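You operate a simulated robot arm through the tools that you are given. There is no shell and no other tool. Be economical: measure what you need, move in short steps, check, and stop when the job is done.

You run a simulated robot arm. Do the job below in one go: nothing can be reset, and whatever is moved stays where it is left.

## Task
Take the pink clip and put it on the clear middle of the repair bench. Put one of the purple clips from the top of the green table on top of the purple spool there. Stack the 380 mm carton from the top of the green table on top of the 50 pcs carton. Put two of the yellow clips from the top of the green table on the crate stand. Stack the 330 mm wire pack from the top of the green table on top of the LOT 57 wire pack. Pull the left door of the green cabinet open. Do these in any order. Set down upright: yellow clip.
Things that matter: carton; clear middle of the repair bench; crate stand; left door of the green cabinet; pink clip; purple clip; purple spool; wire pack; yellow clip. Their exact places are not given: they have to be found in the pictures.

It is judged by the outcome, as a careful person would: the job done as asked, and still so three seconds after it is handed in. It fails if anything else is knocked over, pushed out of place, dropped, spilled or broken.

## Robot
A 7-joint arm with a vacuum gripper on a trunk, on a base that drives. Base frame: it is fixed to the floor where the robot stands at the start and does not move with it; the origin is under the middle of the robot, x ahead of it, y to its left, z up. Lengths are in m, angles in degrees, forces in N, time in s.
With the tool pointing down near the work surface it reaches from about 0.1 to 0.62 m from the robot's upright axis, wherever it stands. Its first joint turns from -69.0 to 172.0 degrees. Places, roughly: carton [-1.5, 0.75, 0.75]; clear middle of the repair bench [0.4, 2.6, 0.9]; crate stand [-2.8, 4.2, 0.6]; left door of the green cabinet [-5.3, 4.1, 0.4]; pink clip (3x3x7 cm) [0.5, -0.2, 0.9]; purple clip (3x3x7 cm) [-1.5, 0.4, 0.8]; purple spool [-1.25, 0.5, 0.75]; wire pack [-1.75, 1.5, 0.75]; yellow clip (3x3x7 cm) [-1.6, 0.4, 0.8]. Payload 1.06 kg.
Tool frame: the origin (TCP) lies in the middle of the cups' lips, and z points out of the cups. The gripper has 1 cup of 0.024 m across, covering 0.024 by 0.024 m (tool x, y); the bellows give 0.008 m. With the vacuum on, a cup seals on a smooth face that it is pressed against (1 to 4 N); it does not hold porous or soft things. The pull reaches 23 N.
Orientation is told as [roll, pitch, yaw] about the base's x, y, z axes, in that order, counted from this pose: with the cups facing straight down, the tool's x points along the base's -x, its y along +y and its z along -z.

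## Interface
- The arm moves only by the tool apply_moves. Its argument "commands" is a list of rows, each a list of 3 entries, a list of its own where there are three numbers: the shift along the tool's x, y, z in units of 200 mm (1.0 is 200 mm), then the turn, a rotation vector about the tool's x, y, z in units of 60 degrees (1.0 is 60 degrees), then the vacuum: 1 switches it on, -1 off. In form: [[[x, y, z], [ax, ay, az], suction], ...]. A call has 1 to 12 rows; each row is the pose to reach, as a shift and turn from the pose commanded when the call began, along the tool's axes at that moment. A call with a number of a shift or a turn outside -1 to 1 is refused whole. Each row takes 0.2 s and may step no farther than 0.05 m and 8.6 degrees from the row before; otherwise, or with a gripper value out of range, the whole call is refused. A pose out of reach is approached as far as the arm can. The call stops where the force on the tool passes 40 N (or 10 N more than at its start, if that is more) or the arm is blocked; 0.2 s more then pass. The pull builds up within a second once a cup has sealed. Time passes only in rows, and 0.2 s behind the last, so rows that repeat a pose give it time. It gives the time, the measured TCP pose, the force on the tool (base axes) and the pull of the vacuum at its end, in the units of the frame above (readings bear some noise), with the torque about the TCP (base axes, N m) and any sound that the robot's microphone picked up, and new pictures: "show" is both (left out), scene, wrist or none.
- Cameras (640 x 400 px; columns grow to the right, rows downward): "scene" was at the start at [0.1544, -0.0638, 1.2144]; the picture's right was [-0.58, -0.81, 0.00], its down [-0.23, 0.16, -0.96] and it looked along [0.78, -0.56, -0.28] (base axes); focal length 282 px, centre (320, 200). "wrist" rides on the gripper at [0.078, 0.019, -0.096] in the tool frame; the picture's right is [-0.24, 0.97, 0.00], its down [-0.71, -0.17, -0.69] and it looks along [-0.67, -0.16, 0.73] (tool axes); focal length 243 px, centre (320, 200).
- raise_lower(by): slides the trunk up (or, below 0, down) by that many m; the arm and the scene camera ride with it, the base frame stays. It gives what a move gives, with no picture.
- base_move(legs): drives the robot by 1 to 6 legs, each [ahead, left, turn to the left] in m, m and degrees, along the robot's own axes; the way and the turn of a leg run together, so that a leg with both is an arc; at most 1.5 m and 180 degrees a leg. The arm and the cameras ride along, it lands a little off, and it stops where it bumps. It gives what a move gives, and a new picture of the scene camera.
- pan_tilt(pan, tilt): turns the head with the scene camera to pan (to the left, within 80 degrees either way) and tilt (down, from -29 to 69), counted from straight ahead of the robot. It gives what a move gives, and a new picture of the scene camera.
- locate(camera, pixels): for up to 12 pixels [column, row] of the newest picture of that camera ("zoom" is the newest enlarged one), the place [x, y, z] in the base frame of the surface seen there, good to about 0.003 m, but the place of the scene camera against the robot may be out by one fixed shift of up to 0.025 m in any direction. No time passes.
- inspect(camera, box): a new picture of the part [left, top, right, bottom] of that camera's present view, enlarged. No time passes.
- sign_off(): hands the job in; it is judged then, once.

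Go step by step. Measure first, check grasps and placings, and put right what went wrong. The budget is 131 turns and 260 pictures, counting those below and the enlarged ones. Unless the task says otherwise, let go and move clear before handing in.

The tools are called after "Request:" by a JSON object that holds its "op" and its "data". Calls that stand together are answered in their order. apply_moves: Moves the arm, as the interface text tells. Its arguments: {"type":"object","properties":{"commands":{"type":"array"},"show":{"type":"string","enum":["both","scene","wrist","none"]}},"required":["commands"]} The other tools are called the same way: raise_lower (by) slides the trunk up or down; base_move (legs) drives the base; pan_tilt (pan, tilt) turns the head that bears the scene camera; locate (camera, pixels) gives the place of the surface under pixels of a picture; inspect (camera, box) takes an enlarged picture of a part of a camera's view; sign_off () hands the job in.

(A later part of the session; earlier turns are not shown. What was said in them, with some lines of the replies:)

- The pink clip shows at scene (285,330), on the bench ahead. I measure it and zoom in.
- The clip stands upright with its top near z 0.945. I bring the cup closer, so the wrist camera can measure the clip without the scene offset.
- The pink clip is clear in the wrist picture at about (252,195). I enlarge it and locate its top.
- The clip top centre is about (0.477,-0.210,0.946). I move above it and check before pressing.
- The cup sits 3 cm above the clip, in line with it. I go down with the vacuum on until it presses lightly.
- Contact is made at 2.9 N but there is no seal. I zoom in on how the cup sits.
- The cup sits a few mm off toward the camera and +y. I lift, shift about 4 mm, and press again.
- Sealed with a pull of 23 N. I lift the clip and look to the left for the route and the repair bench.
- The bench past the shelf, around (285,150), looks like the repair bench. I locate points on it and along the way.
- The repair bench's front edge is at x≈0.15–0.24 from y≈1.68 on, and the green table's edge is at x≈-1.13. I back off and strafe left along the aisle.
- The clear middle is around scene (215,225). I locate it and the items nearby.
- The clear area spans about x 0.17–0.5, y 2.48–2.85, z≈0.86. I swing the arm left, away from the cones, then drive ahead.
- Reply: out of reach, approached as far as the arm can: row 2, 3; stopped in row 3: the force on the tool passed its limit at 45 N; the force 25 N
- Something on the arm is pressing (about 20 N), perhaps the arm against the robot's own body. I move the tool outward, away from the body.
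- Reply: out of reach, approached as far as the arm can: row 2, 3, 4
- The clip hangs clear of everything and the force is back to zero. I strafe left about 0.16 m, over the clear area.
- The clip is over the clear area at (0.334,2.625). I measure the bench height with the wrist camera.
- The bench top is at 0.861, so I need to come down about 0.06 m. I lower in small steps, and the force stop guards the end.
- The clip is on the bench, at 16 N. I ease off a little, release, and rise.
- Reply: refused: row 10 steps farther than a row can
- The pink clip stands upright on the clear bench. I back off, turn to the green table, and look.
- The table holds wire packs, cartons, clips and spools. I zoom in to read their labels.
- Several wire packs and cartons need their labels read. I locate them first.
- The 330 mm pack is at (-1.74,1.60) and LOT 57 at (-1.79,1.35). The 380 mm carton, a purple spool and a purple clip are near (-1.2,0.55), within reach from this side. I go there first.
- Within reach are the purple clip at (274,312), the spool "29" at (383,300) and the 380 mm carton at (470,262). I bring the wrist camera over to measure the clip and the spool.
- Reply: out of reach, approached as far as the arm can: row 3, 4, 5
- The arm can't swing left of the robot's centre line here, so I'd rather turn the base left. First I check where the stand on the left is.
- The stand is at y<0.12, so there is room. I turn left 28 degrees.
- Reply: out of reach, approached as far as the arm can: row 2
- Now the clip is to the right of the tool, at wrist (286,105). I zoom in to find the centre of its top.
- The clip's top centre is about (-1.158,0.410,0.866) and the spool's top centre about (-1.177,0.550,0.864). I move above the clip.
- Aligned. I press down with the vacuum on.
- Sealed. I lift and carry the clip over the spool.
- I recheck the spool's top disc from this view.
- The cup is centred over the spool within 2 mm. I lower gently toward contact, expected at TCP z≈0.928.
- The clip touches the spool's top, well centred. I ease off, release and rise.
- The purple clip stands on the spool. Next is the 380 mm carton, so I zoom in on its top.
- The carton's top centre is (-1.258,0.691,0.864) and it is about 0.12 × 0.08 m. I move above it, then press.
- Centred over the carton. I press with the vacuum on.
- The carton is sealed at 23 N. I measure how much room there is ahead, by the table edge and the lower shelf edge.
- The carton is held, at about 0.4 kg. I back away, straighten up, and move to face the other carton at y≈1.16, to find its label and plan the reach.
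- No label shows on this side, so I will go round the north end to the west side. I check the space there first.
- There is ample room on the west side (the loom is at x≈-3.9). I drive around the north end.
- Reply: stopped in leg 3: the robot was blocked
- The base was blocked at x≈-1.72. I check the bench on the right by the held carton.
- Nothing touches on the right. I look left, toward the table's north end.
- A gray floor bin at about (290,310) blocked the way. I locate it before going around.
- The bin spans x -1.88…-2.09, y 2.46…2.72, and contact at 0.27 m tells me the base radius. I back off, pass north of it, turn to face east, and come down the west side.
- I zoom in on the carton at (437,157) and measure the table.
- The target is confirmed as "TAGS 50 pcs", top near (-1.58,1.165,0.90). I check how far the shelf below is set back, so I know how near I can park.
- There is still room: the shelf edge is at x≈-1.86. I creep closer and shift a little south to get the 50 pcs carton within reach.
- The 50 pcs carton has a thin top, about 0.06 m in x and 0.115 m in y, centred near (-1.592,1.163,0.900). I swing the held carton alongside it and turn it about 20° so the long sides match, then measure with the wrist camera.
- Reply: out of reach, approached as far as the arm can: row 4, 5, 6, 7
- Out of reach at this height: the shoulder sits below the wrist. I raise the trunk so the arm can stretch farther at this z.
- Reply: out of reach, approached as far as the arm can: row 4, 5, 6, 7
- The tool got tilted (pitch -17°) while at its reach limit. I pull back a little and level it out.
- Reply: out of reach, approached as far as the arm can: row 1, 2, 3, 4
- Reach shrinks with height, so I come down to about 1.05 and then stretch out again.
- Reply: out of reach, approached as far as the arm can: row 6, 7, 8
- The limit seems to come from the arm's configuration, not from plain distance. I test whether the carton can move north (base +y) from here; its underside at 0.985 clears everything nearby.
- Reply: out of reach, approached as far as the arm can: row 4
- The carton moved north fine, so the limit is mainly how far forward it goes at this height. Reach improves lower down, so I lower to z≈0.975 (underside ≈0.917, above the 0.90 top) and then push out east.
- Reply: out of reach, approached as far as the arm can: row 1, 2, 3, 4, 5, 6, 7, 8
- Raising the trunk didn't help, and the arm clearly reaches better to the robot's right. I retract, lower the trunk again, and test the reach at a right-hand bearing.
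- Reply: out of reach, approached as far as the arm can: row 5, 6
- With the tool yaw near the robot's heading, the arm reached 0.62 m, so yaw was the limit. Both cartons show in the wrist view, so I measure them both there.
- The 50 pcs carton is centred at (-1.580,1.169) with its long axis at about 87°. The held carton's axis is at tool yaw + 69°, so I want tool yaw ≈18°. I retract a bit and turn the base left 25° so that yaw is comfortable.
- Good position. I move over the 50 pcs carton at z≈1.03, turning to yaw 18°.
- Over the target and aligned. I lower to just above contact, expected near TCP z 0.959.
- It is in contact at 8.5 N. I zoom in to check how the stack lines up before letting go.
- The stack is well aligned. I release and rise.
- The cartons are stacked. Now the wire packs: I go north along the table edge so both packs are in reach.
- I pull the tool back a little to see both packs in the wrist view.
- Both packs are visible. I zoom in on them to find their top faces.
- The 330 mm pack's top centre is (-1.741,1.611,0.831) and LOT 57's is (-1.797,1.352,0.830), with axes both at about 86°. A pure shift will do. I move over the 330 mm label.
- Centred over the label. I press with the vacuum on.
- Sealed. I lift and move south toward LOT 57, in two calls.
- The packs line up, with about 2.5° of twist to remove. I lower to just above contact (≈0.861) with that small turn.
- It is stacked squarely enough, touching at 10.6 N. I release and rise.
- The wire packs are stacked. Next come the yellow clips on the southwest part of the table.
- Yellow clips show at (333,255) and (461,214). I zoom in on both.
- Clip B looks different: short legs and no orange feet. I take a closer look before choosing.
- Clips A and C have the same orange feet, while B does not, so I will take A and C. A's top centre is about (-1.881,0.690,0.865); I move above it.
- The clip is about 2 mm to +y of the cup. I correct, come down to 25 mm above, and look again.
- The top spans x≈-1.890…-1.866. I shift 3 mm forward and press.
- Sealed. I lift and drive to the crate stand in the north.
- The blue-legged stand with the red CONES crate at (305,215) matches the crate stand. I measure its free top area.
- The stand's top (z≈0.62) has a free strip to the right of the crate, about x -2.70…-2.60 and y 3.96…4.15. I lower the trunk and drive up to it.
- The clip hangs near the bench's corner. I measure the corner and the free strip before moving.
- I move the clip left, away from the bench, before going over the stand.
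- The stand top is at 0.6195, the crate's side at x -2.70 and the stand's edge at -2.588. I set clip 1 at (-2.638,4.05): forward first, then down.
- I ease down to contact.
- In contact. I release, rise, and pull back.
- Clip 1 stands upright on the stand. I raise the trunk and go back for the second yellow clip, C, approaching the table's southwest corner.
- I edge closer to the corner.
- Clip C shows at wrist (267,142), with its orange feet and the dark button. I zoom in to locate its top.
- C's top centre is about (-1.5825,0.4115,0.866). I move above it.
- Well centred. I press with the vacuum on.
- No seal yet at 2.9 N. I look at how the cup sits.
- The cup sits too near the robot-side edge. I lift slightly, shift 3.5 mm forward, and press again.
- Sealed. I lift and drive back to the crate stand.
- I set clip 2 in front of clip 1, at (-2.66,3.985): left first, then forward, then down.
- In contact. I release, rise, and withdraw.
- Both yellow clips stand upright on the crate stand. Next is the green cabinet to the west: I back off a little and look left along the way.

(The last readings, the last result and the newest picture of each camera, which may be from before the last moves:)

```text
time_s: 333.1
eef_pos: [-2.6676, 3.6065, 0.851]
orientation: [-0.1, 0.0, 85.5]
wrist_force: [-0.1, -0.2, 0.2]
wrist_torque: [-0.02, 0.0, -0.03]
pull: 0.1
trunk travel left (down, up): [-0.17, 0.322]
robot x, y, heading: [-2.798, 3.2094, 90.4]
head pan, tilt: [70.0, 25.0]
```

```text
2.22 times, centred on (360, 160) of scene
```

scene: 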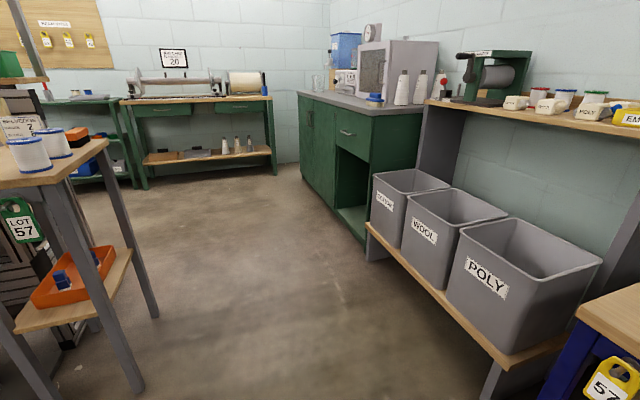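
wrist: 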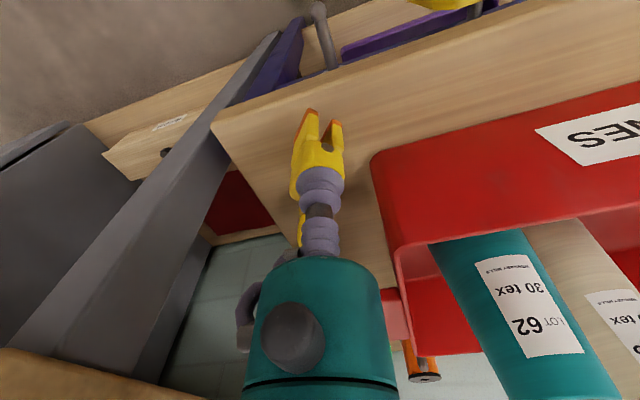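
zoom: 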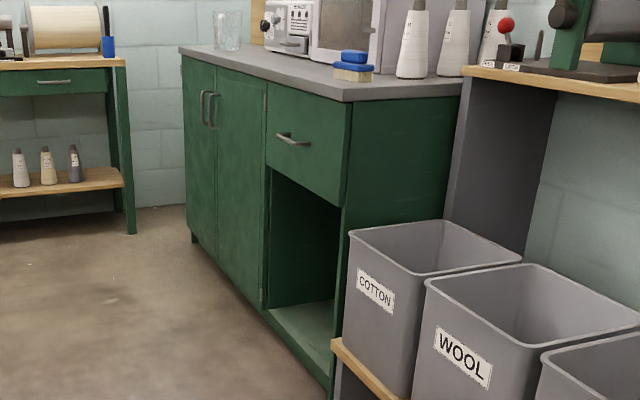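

The cabinet's front is at y≈4.07, and the small table's edge at y≈3.0 leaves an aisle. I strafe west along y≈3.45.

Request:
{"op": "base_move", "data": {"legs": [[0.22, 0, 0], [0, 1.3, 0], [0, 0.8, 0]]}}

Request:
{"op": "pan_tilt", "data": {"pan": 20, "tilt": 35}}

```text
time_s: 352.9
eef_pos: [-4.784, 3.7457, 0.8508]
orientation: [0.1, 0.0, 88.8]
wrist_force: [0.0, 0.6, 0.3]
wrist_torque: [0.02, 0.03, 0.0]
pull: 0.1
trunk travel left (down, up): [-0.17, 0.322]
robot x, y, heading: [-4.8957, 3.3456, 94.0]
head pan, tilt: [70.0, 25.0]
```

scene: 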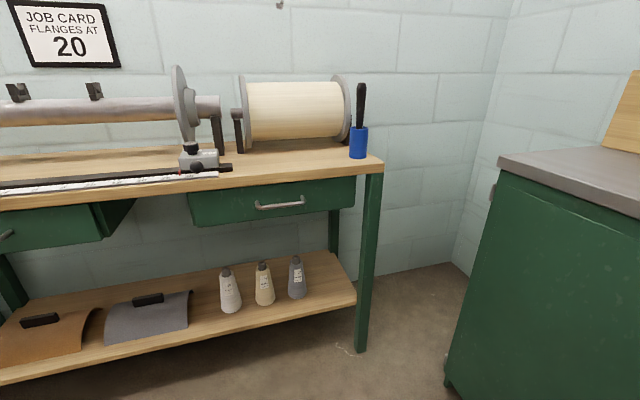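

```text
time_s: 354.1
eef_pos: [-4.7839, 3.7441, 0.8513]
orientation: [0.1, 0.0, 88.8]
wrist_force: [-0.4, 0.4, 0.3]
wrist_torque: [0.0, 0.01, 0.0]
pull: 0.0
trunk travel left (down, up): [-0.17, 0.322]
robot x, y, heading: [-4.8945, 3.3405, 93.9]
head pan, tilt: [20.0, 35.0]
```

scene: 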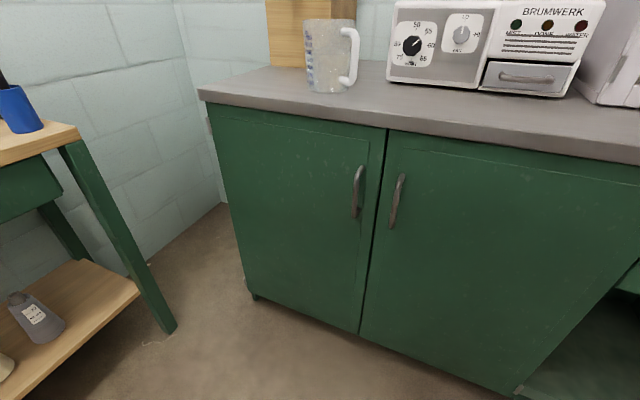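

The left door has its handle near its right edge, at (357,190), so it is hinged on the left. I measure it.

Request:
{"op": "locate", "data": {"camera": "scene", "pixels": [[215, 120], [380, 145], [357, 170], [356, 215], [360, 320], [255, 290], [335, 190], [372, 190], [340, 240], [300, 300], [360, 192], [395, 200]]}}

Request:
{"op": "inspect", "data": {"camera": "scene", "box": [310, 130, 430, 250]}}

```text
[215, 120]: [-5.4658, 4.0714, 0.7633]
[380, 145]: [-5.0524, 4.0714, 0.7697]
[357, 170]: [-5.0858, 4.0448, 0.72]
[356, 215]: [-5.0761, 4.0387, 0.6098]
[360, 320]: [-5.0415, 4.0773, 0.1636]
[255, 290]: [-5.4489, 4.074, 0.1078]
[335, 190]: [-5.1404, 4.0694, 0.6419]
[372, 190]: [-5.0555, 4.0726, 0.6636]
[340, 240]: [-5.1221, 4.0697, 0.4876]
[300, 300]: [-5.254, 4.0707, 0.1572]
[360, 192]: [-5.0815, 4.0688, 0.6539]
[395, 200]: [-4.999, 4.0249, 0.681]
```

```text
3.33 times, centred on (370, 190) of scene
```

zoom: 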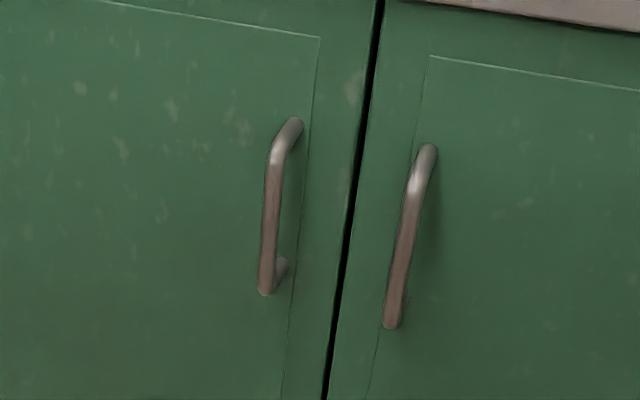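

The door spans x -5.47…-5.04 and z 0.10…0.77 at y≈4.07, with the handle at x≈-5.085, z 0.61–0.72. I'll stick the cup to the smooth panel left of the handle and pull. First I tilt the tool forward in free space, to test the horizontal pose.

Request:
{"op": "apply_moves", "data": {"commands": [[[-0.07, 0, 0], [0, -0.13, 0], -1], [[-0.14, 0, 0], [0, -0.26, 0], -1], [[-0.21, 0, 0], [0, -0.39, 0], -1], [[-0.28, 0, 0], [0, -0.52, 0], -1], [[-0.35, 0, 0], [0, -0.65, 0], -1], [[-0.4, 0, 0], [0, -0.78, 0], -1]]}}

```text
time_s: 355.5
eef_pos: [-4.7832, 3.8257, 0.8512]
orientation: [0.0, -46.9, 88.8]
wrist_force: [0.1, 0.0, -0.7]
wrist_torque: [-0.02, -0.02, 0.0]
pull: 0.0
trunk travel left (down, up): [-0.17, 0.322]
robot x, y, heading: [-4.8961, 3.3437, 93.7]
head pan, tilt: [20.0, 35.0]
```

scene: 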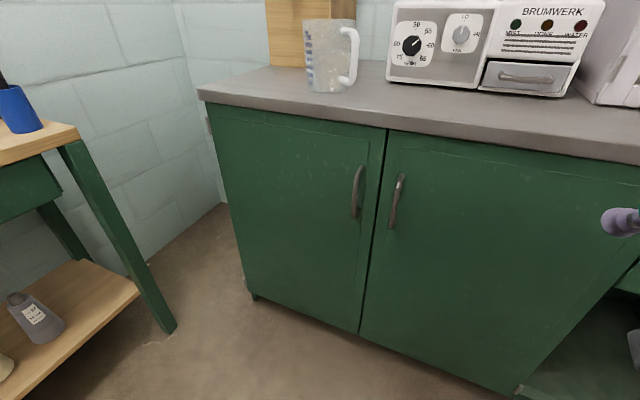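
wrist: 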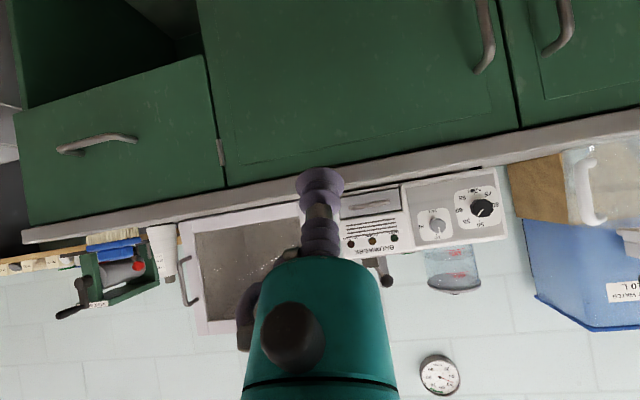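

The tilt to 47° works. I continue to horizontal.

Request:
{"op": "apply_moves", "data": {"commands": [[[0, 0, 0], [0, -0.13, 0], -1], [[0, 0, 0], [0, -0.26, 0], -1], [[0, 0, 0], [0, -0.39, 0], -1], [[0, 0, 0], [0, -0.52, 0], -1], [[0, 0, 0], [0, -0.65, 0], -1], [[0, 0, 0], [0, -0.72, 0], -1]], "show": "wrist"}}

```text
time_s: 356.9
eef_pos: [-4.7597, 3.8445, 0.8884]
orientation: [1.2, -87.9, 87.6]
wrist_force: [-0.8, 0.0, 0.3]
wrist_torque: [0.03, 0.02, 0.0]
pull: 0.0
out of reach, approached as far as the arm can: row 5, 6
trunk travel left (down, up): [-0.17, 0.322]
robot x, y, heading: [-4.8927, 3.3398, 93.6]
head pan, tilt: [20.0, 35.0]
```

wrist: 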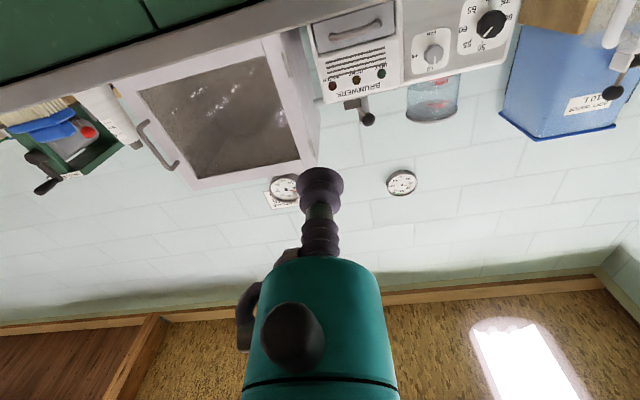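

It is nearly horizontal (pitch -88°). I lower the trunk fully so the cup comes to z≈0.71, and check where the green bench on the left is.

Request:
{"op": "raise_lower", "data": {"by": -0.17}}

Request:
{"op": "pan_tilt", "data": {"pan": 35, "tilt": 35}}

Request:
{"op": "locate", "data": {"camera": "scene", "pixels": [[200, 130], [260, 320], [330, 290], [400, 190], [150, 350], [300, 350], [100, 150], [330, 120]]}}

```text
time_s: 358.9
eef_pos: [-4.7618, 3.8879, 0.6715]
orientation: [-3.9, -80.5, 92.6]
wrist_force: [0.6, 0.9, -0.2]
wrist_torque: [0.0, -0.03, 0.01]
pull: 0.1
trunk travel left (down, up): [0.0, 0.492]
robot x, y, heading: [-4.8936, 3.3434, 93.7]
head pan, tilt: [20.0, 35.0]
```

```text
time_s: 359.6
eef_pos: [-4.7619, 3.8888, 0.6726]
orientation: [-3.8, -80.6, 92.6]
wrist_force: [0.5, 0.3, -0.1]
wrist_torque: [0.0, 0.01, 0.0]
pull: 0.1
trunk travel left (down, up): [0.0, 0.492]
robot x, y, heading: [-4.891, 3.3426, 94.0]
head pan, tilt: [35.0, 35.0]
```

scene: 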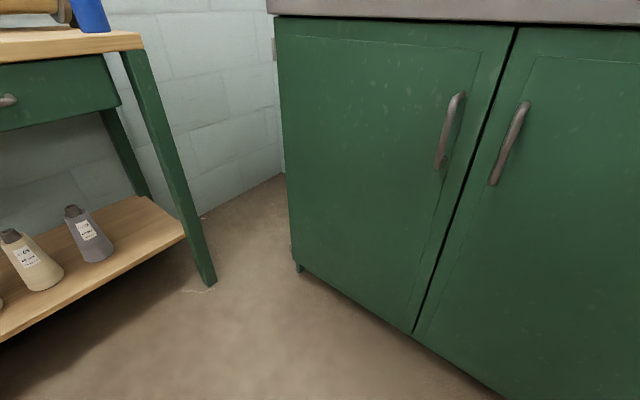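

```text
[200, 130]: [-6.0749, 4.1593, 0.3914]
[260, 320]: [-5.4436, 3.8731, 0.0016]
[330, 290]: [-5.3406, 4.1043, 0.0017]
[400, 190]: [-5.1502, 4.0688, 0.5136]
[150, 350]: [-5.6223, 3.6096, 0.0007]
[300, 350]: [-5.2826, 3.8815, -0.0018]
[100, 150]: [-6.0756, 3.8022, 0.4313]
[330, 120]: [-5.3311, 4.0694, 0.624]
```

Request:
{"op": "locate", "data": {"camera": "scene", "pixels": [[205, 265], [140, 42], [185, 238], [100, 48], [212, 282], [277, 60], [300, 265], [440, 150]]}}

Request:
{"op": "apply_moves", "data": {"commands": [[[0, 0, 0], [0, -0.08, 0], -1], [[0, 0, 0], [0, -0.155, 0], -1], [[0, 0, 0], [0, -0.155, 0], -1]], "show": "none"}}

```text
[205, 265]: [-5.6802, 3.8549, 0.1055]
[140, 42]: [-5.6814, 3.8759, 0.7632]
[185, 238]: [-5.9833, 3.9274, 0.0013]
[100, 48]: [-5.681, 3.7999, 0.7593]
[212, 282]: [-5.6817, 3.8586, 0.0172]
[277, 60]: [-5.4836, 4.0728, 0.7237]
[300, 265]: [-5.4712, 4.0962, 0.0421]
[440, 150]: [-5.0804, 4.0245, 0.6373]
```

```text
time_s: 360.4
eef_pos: [-4.7186, 3.9091, 0.6828]
orientation: [-9.6, -86.4, 98.3]
wrist_force: [-0.3, -0.2, 0.3]
wrist_torque: [-0.01, 0.01, -0.03]
pull: 0.2
out of reach, approached as far as the arm can: row 1, 2, 3
trunk travel left (down, up): [0.0, 0.492]
robot x, y, heading: [-4.8945, 3.3444, 93.8]
head pan, tilt: [35.0, 35.0]
```

The tool now points within 4° of the door's normal. I retract it 6 cm to leave room for a controlled press, then strafe the base to line it up with the panel left of the handle.

Request:
{"op": "apply_moves", "data": {"commands": [[[0, 0, -0.1], [0, 0, 0], -1], [[0, 0, -0.2], [0, 0, 0], -1], [[0, 0, -0.3], [0, 0, 0], -1], [[0, 0, -0.3], [0, 0, 0], -1]], "show": "none"}}

Request:
{"op": "base_move", "data": {"legs": [[0, 0.4, 0]]}}

Request:
{"op": "pan_tilt", "data": {"pan": 5, "tilt": 35}}

```text
time_s: 361.4
eef_pos: [-4.7246, 3.9072, 0.6848]
orientation: [-9.3, -86.4, 98.0]
wrist_force: [0.0, -0.6, -0.1]
wrist_torque: [0.0, -0.02, -0.03]
pull: 0.1
out of reach, approached as far as the arm can: row 1, 2, 3, 4
trunk travel left (down, up): [0.0, 0.492]
robot x, y, heading: [-4.8888, 3.3452, 93.8]
head pan, tilt: [35.0, 35.0]
```

```text
time_s: 365.5
eef_pos: [-5.1281, 3.8821, 0.6848]
orientation: [-9.3, -86.4, 98.0]
wrist_force: [0.4, -0.2, -0.3]
wrist_torque: [-0.04, 0.0, -0.03]
pull: 0.0
trunk travel left (down, up): [0.0, 0.492]
robot x, y, heading: [-5.3033, 3.3137, 93.6]
head pan, tilt: [35.0, 35.0]
```

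scene: 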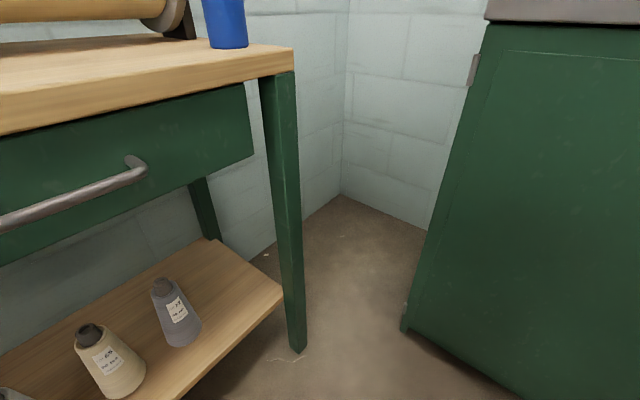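

```text
time_s: 366.5
eef_pos: [-5.1278, 3.8814, 0.6858]
orientation: [-9.3, -86.3, 97.8]
wrist_force: [-0.3, 0.7, 0.3]
wrist_torque: [0.0, -0.01, -0.05]
pull: 0.1
trunk travel left (down, up): [0.0, 0.492]
robot x, y, heading: [-5.2997, 3.3112, 93.8]
head pan, tilt: [5.0, 35.0]
```

scene: 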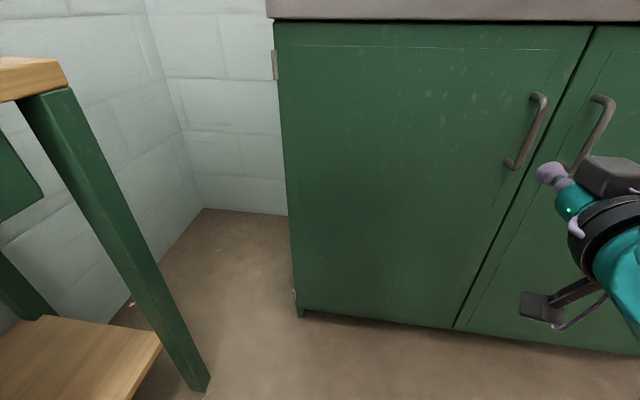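

The arm can't retract in this pose, so I approach with the base instead: most of the way first, then small steps with the vacuum on.

Request:
{"op": "base_move", "data": {"legs": [[0.15, 0, 0]]}}

Request:
{"op": "apply_moves", "data": {"commands": [[[0, 0, 0], [0, 0, 0], 1]], "show": "wrist"}}

```text
time_s: 367.9
eef_pos: [-5.1355, 4.0308, 0.6853]
orientation: [-9.3, -86.5, 97.7]
wrist_force: [1.3, -0.8, -0.5]
wrist_torque: [-0.02, 0.02, 0.01]
pull: 0.0
trunk travel left (down, up): [0.0, 0.492]
robot x, y, heading: [-5.3142, 3.4665, 93.6]
head pan, tilt: [5.0, 35.0]
```

scene: 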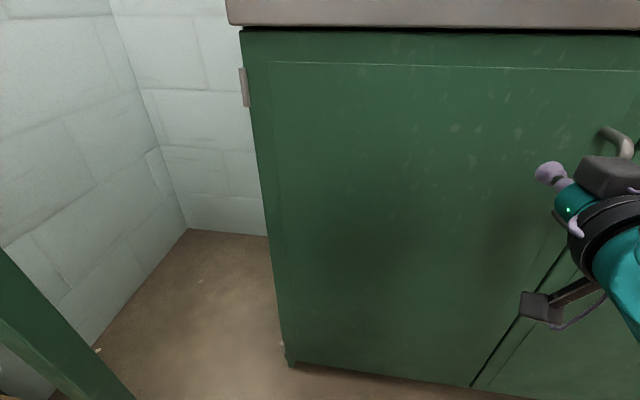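

```text
time_s: 368.3
eef_pos: [-5.1355, 4.0317, 0.6844]
orientation: [-9.0, -86.4, 97.4]
wrist_force: [-0.6, 0.2, 0.1]
wrist_torque: [0.02, -0.04, -0.05]
pull: 0.0
trunk travel left (down, up): [0.0, 0.492]
robot x, y, heading: [-5.307, 3.4651, 93.6]
head pan, tilt: [5.0, 35.0]
```

wrist: 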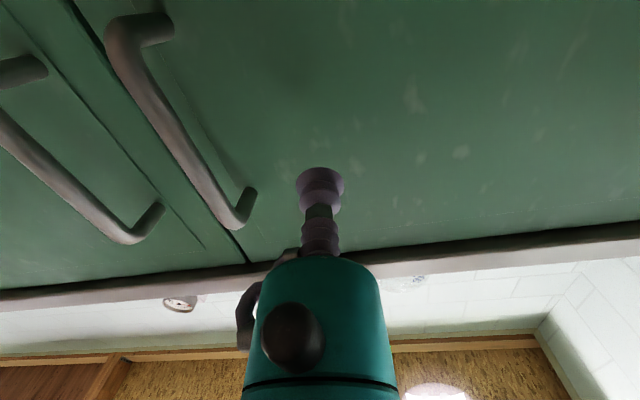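

Request:
{"op": "locate", "data": {"camera": "wrist", "pixels": [[365, 175], [320, 150], [285, 180], [240, 215], [400, 200]]}}

Request:
{"op": "base_move", "data": {"legs": [[0.028, 0, 0]]}}

```text
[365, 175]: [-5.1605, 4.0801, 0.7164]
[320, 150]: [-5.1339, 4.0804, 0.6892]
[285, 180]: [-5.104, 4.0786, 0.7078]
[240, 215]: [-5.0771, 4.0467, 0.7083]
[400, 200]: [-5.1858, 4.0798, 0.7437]
```

```text
time_s: 369.1
eef_pos: [-5.1381, 4.0585, 0.6856]
orientation: [-9.2, -86.4, 97.6]
wrist_force: [-0.8, 0.1, 0.0]
wrist_torque: [0.03, 0.02, 0.02]
pull: 0.1
trunk travel left (down, up): [0.0, 0.492]
robot x, y, heading: [-5.3105, 3.4896, 93.6]
head pan, tilt: [5.0, 35.0]
```

scene: 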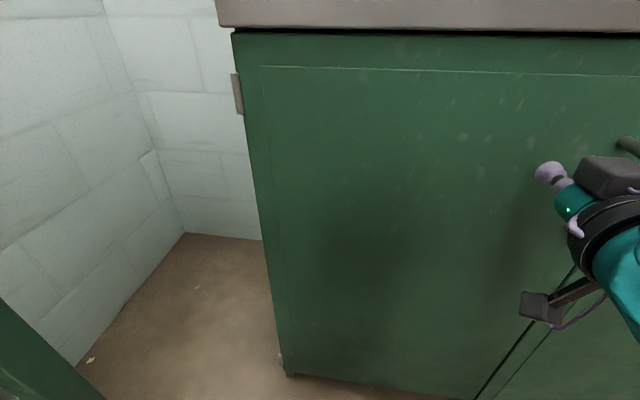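

The door face is at y≈4.080 and the cup at 4.059. I advance the last 23 mm and let the vacuum act.

Request:
{"op": "base_move", "data": {"legs": [[0.023, 0, 0]]}}

Request:
{"op": "apply_moves", "data": {"commands": [[[0, 0, 0], [0, 0, 0], 1], [[0, 0, 0], [0, 0, 0], 1], [[0, 0, 0], [0, 0, 0], 1], [[0, 0, 0], [0, 0, 0], 1]], "show": "wrist"}}

```text
time_s: 369.9
eef_pos: [-5.1381, 4.0823, 0.6844]
orientation: [-8.9, -86.2, 97.2]
wrist_force: [1.3, 1.8, -10.3]
wrist_torque: [0.26, -0.03, 0.07]
pull: 23.3
trunk travel left (down, up): [0.0, 0.492]
robot x, y, heading: [-5.3117, 3.5181, 93.4]
head pan, tilt: [5.0, 35.0]
```

scene: 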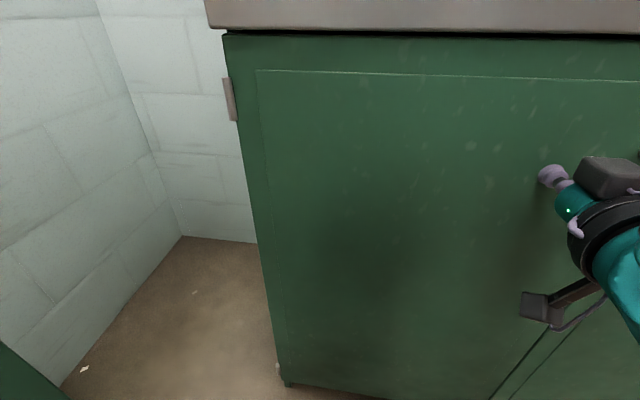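

```text
time_s: 370.9
eef_pos: [-5.1384, 4.0812, 0.6834]
orientation: [-8.7, -86.2, 97.3]
wrist_force: [0.0, 0.8, -4.7]
wrist_torque: [0.23, 0.01, 0.12]
pull: 23.1
trunk travel left (down, up): [0.0, 0.492]
robot x, y, heading: [-5.3132, 3.5151, 93.4]
head pan, tilt: [5.0, 35.0]
```

wrist: 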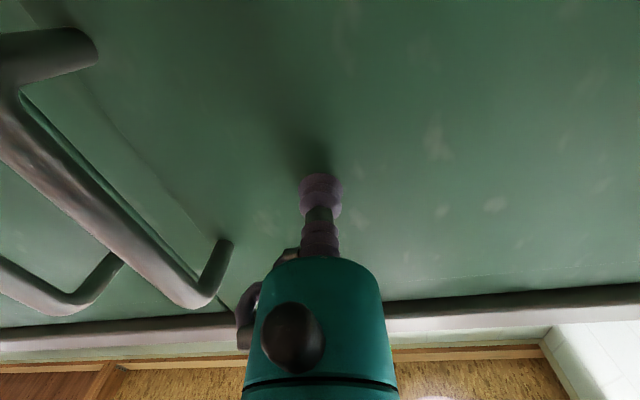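

Sealed on the door at 23 N. I pull by driving an arc about the hinge (8°), staying clear of the bench on the left.

Request:
{"op": "base_move", "data": {"legs": [[-0.006, 0.041, -4], [-0.006, 0.04, -4]]}}

```text
time_s: 372.6
eef_pos: [-5.1411, 4.0392, 0.6842]
orientation: [-8.6, -86.2, 89.1]
wrist_force: [4.7, -0.9, -3.4]
wrist_torque: [0.12, -0.05, 0.18]
pull: 23.0
trunk travel left (down, up): [0.0, 0.492]
robot x, y, heading: [-5.3923, 3.508, 85.3]
head pan, tilt: [5.0, 35.0]
```

scene: 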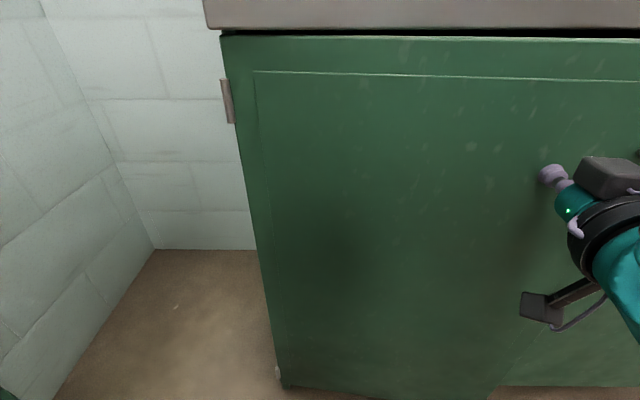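

The door follows at 8° and the seal holds. I pull straight back 6 cm more.

Request:
{"op": "base_move", "data": {"legs": [[-0.03, 0, 0], [-0.03, 0.0, -1]]}}

Request:
{"op": "pan_tilt", "data": {"pan": -15, "tilt": 35}}

```text
time_s: 373.8
eef_pos: [-5.1366, 3.9762, 0.6857]
orientation: [-9.3, -86.4, 88.8]
wrist_force: [-4.1, 3.0, 8.5]
wrist_torque: [0.03, 0.02, -0.22]
pull: 22.7
trunk travel left (down, up): [0.0, 0.492]
robot x, y, heading: [-5.3969, 3.443, 84.6]
head pan, tilt: [5.0, 35.0]
```

scene: 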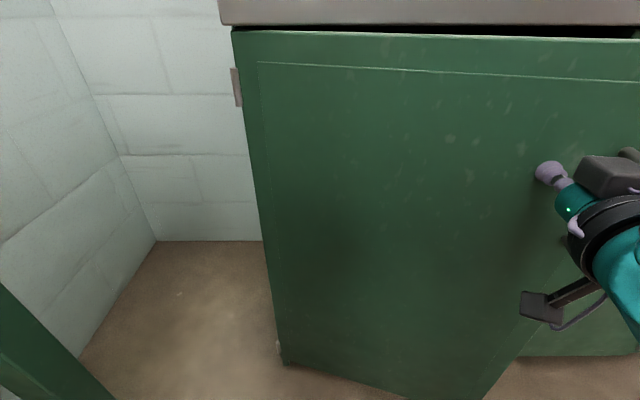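

```text
time_s: 374.6
eef_pos: [-5.1386, 3.976, 0.6854]
orientation: [-9.5, -86.4, 88.8]
wrist_force: [-6.2, 2.5, 1.3]
wrist_torque: [0.02, 0.04, -0.18]
pull: 22.6
trunk travel left (down, up): [0.0, 0.492]
robot x, y, heading: [-5.3958, 3.4458, 84.6]
head pan, tilt: [-15.0, 35.0]
```

scene: 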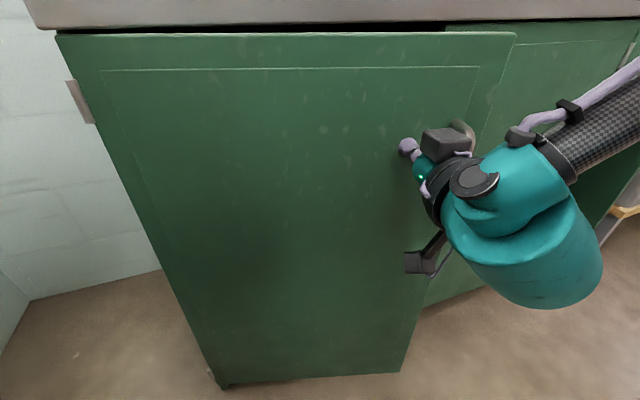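

Still sealed at about 18° open. I pull straight back another 5 cm; if the seal pops, the door just stays there.

Request:
{"op": "base_move", "data": {"legs": [[-0.03, 0, 0], [-0.03, 0, 0]]}}

```text
time_s: 375.9
eef_pos: [-5.1432, 3.9175, 0.6853]
orientation: [-8.7, -86.4, 88.0]
wrist_force: [0.4, -0.6, 0.3]
wrist_torque: [-0.02, 0.04, 0.0]
pull: 0.0
trunk travel left (down, up): [0.0, 0.492]
robot x, y, heading: [-5.4003, 3.3844, 84.6]
head pan, tilt: [-15.0, 35.0]
```

scene: 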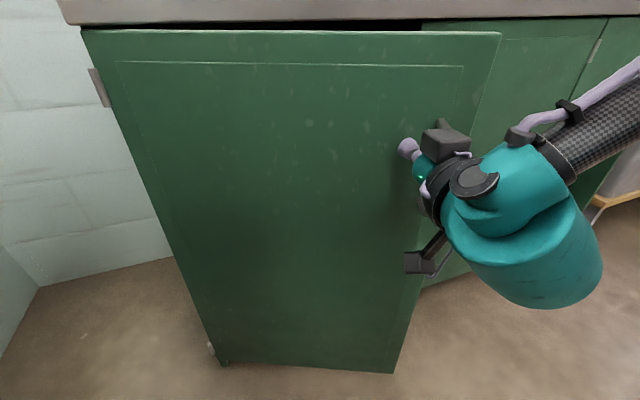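

The seal let go and the door stays ajar. I measure its angle.

Request:
{"op": "locate", "data": {"camera": "scene", "pixels": [[495, 45], [300, 50], [120, 50], [430, 60], [395, 365], [490, 40], [510, 60], [400, 22]]}}

Request:
{"op": "apply_moves", "data": {"commands": [[[0, 0, 0], [0, 0, 0], -1]], "show": "none"}}

```text
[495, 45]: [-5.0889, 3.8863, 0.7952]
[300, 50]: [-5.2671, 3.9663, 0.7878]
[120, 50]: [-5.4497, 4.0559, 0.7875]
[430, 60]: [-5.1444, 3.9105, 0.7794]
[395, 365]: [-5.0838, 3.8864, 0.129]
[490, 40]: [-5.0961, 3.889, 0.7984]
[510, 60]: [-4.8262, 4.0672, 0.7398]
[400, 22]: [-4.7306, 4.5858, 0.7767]
```

```text
time_s: 376.3
eef_pos: [-5.142, 3.9179, 0.6854]
orientation: [-8.5, -86.5, 88.0]
wrist_force: [-0.6, 0.0, 0.3]
wrist_torque: [0.02, 0.01, 0.0]
pull: 0.1
trunk travel left (down, up): [0.0, 0.492]
robot x, y, heading: [-5.4006, 3.3846, 84.4]
head pan, tilt: [-15.0, 35.0]
```

The door is about 25° open, its free edge near (-5.085,3.886). Next I'll reach behind the edge and push it farther from inside. I back off and look at where my own elbow is, to plan clearances.

Request:
{"op": "base_move", "data": {"legs": [[-0.15, 0, 0], [0, -0.35, 0]]}}

Request:
{"op": "pan_tilt", "data": {"pan": -60, "tilt": 25}}

Request:
{"op": "locate", "data": {"camera": "scene", "pixels": [[100, 150], [200, 150], [300, 150], [400, 150], [500, 150], [300, 250], [400, 250], [500, 250], [200, 250], [600, 200], [400, 60], [300, 60]]}}

```text
time_s: 380.9
eef_pos: [-4.8113, 3.735, 0.6854]
orientation: [-8.8, -86.4, 88.2]
wrist_force: [-0.3, 0.2, 0.1]
wrist_torque: [0.03, 0.0, 0.01]
pull: 0.1
trunk travel left (down, up): [0.0, 0.492]
robot x, y, heading: [-5.0708, 3.204, 84.9]
head pan, tilt: [-15.0, 35.0]
```

scene: 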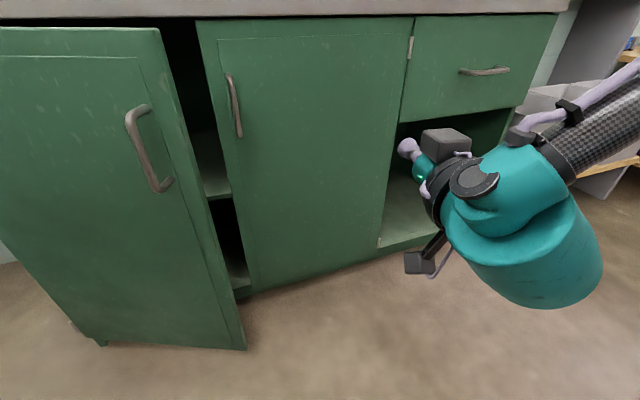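

```text
time_s: 382.0
eef_pos: [-4.8111, 3.7348, 0.6855]
orientation: [-8.7, -86.4, 88.2]
wrist_force: [-0.1, 0.8, 0.2]
wrist_torque: [0.06, 0.0, -0.02]
pull: 0.0
trunk travel left (down, up): [0.0, 0.492]
robot x, y, heading: [-5.0707, 3.2031, 84.6]
head pan, tilt: [-60.0, 25.0]
```

scene: 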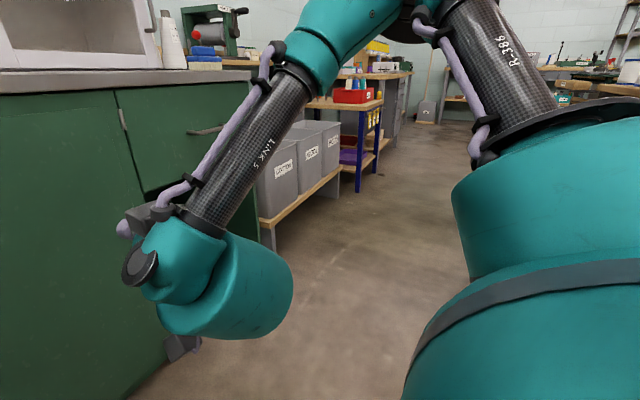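

```text
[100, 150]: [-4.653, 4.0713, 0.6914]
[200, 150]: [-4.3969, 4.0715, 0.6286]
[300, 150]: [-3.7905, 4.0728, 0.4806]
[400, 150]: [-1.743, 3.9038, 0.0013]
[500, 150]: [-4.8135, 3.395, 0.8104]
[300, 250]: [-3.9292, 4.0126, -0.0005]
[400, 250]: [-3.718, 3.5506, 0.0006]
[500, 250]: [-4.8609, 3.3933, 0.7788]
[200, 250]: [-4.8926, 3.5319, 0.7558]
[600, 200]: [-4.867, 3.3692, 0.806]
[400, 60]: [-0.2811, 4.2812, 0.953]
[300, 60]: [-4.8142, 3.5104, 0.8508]
```

My elbow sits ahead-right at z≈0.9, so a heading of about 140° is safe. The plan is to put the tip behind the door's edge with the tool pointing northwest, then strafe left to push the door open. I position for that now.

Request:
{"op": "base_move", "data": {"legs": [[0, -0.4, 0], [0, 0, 55.4]]}}

Request:
{"op": "pan_tilt", "data": {"pan": -5, "tilt": 25}}

```text
time_s: 388.6
eef_pos: [-4.9608, 3.6783, 0.6855]
orientation: [-8.8, -86.4, 144.1]
wrist_force: [0.6, -0.4, -0.5]
wrist_torque: [0.01, 0.03, 0.01]
pull: 0.1
trunk travel left (down, up): [0.0, 0.492]
robot x, y, heading: [-4.6658, 3.1657, 140.3]
head pan, tilt: [-60.0, 25.0]
```

scene: 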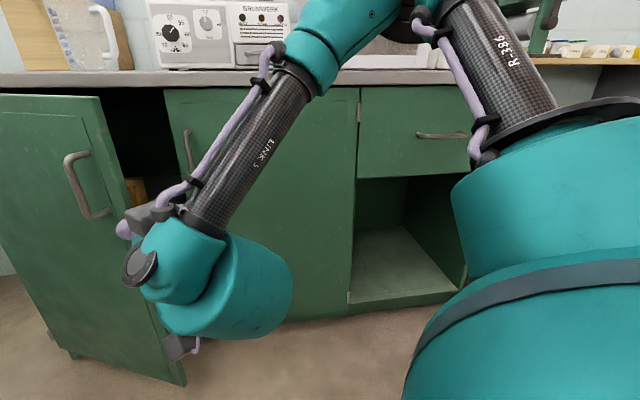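

```text
time_s: 389.9
eef_pos: [-4.9612, 3.6801, 0.683]
orientation: [-8.8, -86.4, 144.1]
wrist_force: [0.7, 0.1, -0.3]
wrist_torque: [0.02, 0.0, -0.03]
pull: 0.0
trunk travel left (down, up): [0.0, 0.492]
robot x, y, heading: [-4.6663, 3.1617, 140.6]
head pan, tilt: [-5.0, 25.0]
```

scene: 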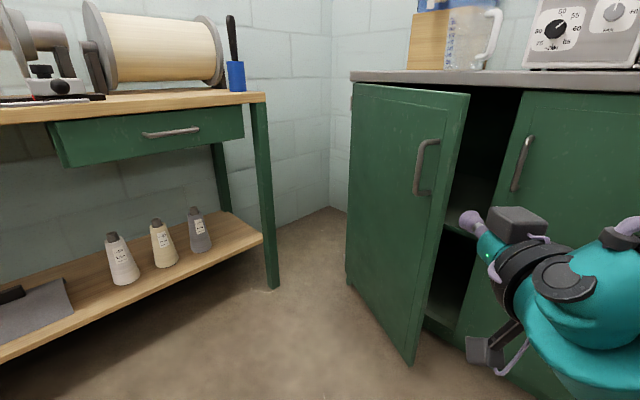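

Request:
{"op": "locate", "data": {"camera": "scene", "pixels": [[463, 100], [440, 230], [447, 160], [355, 90], [430, 110], [522, 150], [425, 150], [410, 350]]}}

```text
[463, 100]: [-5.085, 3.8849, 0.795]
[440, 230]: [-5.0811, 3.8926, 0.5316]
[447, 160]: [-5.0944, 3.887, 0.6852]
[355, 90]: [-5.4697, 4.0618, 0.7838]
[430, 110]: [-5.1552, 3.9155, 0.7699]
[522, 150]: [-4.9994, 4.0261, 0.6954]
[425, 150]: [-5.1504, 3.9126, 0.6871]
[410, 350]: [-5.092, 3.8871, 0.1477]
```

I line up with the gap, right of the edge, and look before going in.

Request:
{"op": "base_move", "data": {"legs": [[0.031, -0.153, 0], [0.14, -0.014, 0]]}}

```text
time_s: 392.8
eef_pos: [-4.9846, 3.9155, 0.6846]
orientation: [-8.8, -86.4, 144.0]
wrist_force: [0.1, 0.6, 0.2]
wrist_torque: [0.0, 0.03, 0.03]
pull: 0.0
trunk travel left (down, up): [0.0, 0.492]
robot x, y, heading: [-4.6933, 3.4008, 140.4]
head pan, tilt: [-5.0, 25.0]
5 turns are left
```

scene: 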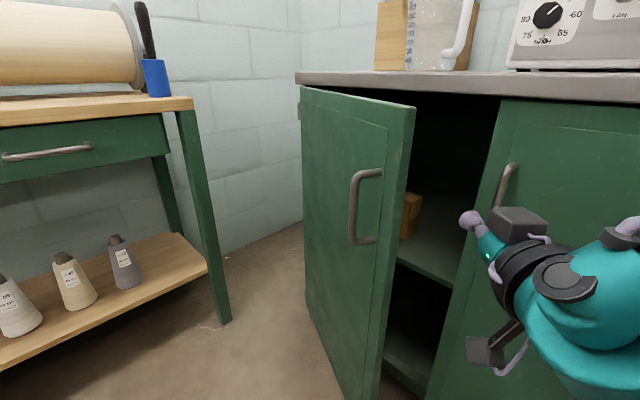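

The path into the gap is clear. I go in 16 cm behind the edge, then strafe left to push the door open.

Request:
{"op": "base_move", "data": {"legs": [[0.161, -0.016, 0], [0.002, 0.2, 0], [0.002, 0.2, 0]]}}

```text
time_s: 398.1
eef_pos: [-5.3559, 3.7197, 0.6838]
orientation: [-8.7, -86.3, 144.1]
wrist_force: [0.3, 0.4, -0.2]
wrist_torque: [0.02, -0.02, -0.01]
pull: 0.1
trunk travel left (down, up): [0.0, 0.492]
robot x, y, heading: [-5.0567, 3.2097, 140.6]
head pan, tilt: [-5.0, 25.0]
4 turns are left
```

scene: 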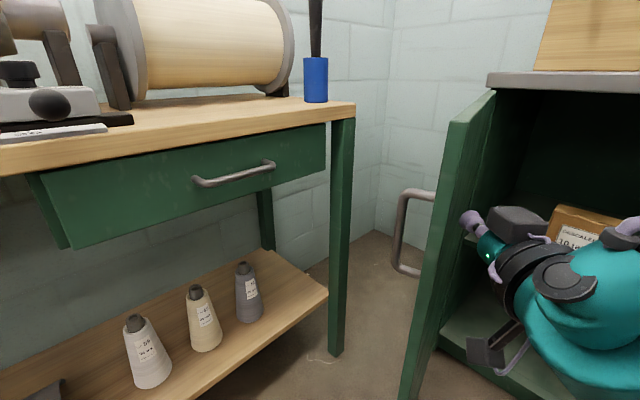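

The door is now wide open, around 75°. I back away from it and check that it stays.

Request:
{"op": "base_move", "data": {"legs": [[-0.02, -0.08, 0], [-0.2, -0.1, 0]]}}

```text
time_s: 400.8
eef_pos: [-5.0734, 3.7187, 0.6845]
orientation: [-8.7, -86.5, 144.2]
wrist_force: [-0.5, -1.3, 0.4]
wrist_torque: [-0.01, 0.01, 0.01]
pull: 0.0
trunk travel left (down, up): [0.0, 0.492]
robot x, y, heading: [-4.775, 3.207, 140.8]
head pan, tilt: [-5.0, 25.0]
3 turns are left
```

scene: 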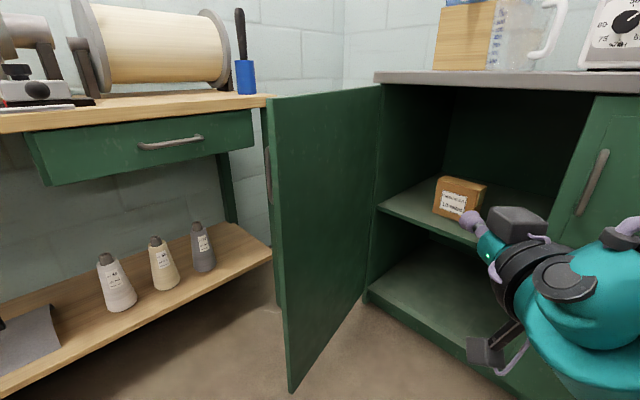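

The door stands wide open and the tool is clear of it. All the tasks are done, so I hand in.

Request:
{"op": "sign_off", "data": {}}

```text
The job is handed in.
```

I finished all six parts of the job and handed it in.

- **Pink clip:** it stands upright on the clear middle of the repair bench.
- **Purple clip:** it stands on top of the purple spool.
- **Cartons:** the 380 mm carton is stacked on the 50 pcs carton.
- **Yellow clips:** two, the ones with orange feet, stand upright on the crate stand, to the right of the red crate.
- **Wire packs:** the 330 mm pack is stacked on the LOT 57 pack.
- **Cabinet door:** the left door of the green cabinet is open about 75°. I cracked it with the cup and pushed it the rest of the way from inside.

While driving around the green table, the base bumped the grey floor bin and stopped. The bin was still upright afterwards and did not look moved, but I did not measure it again.
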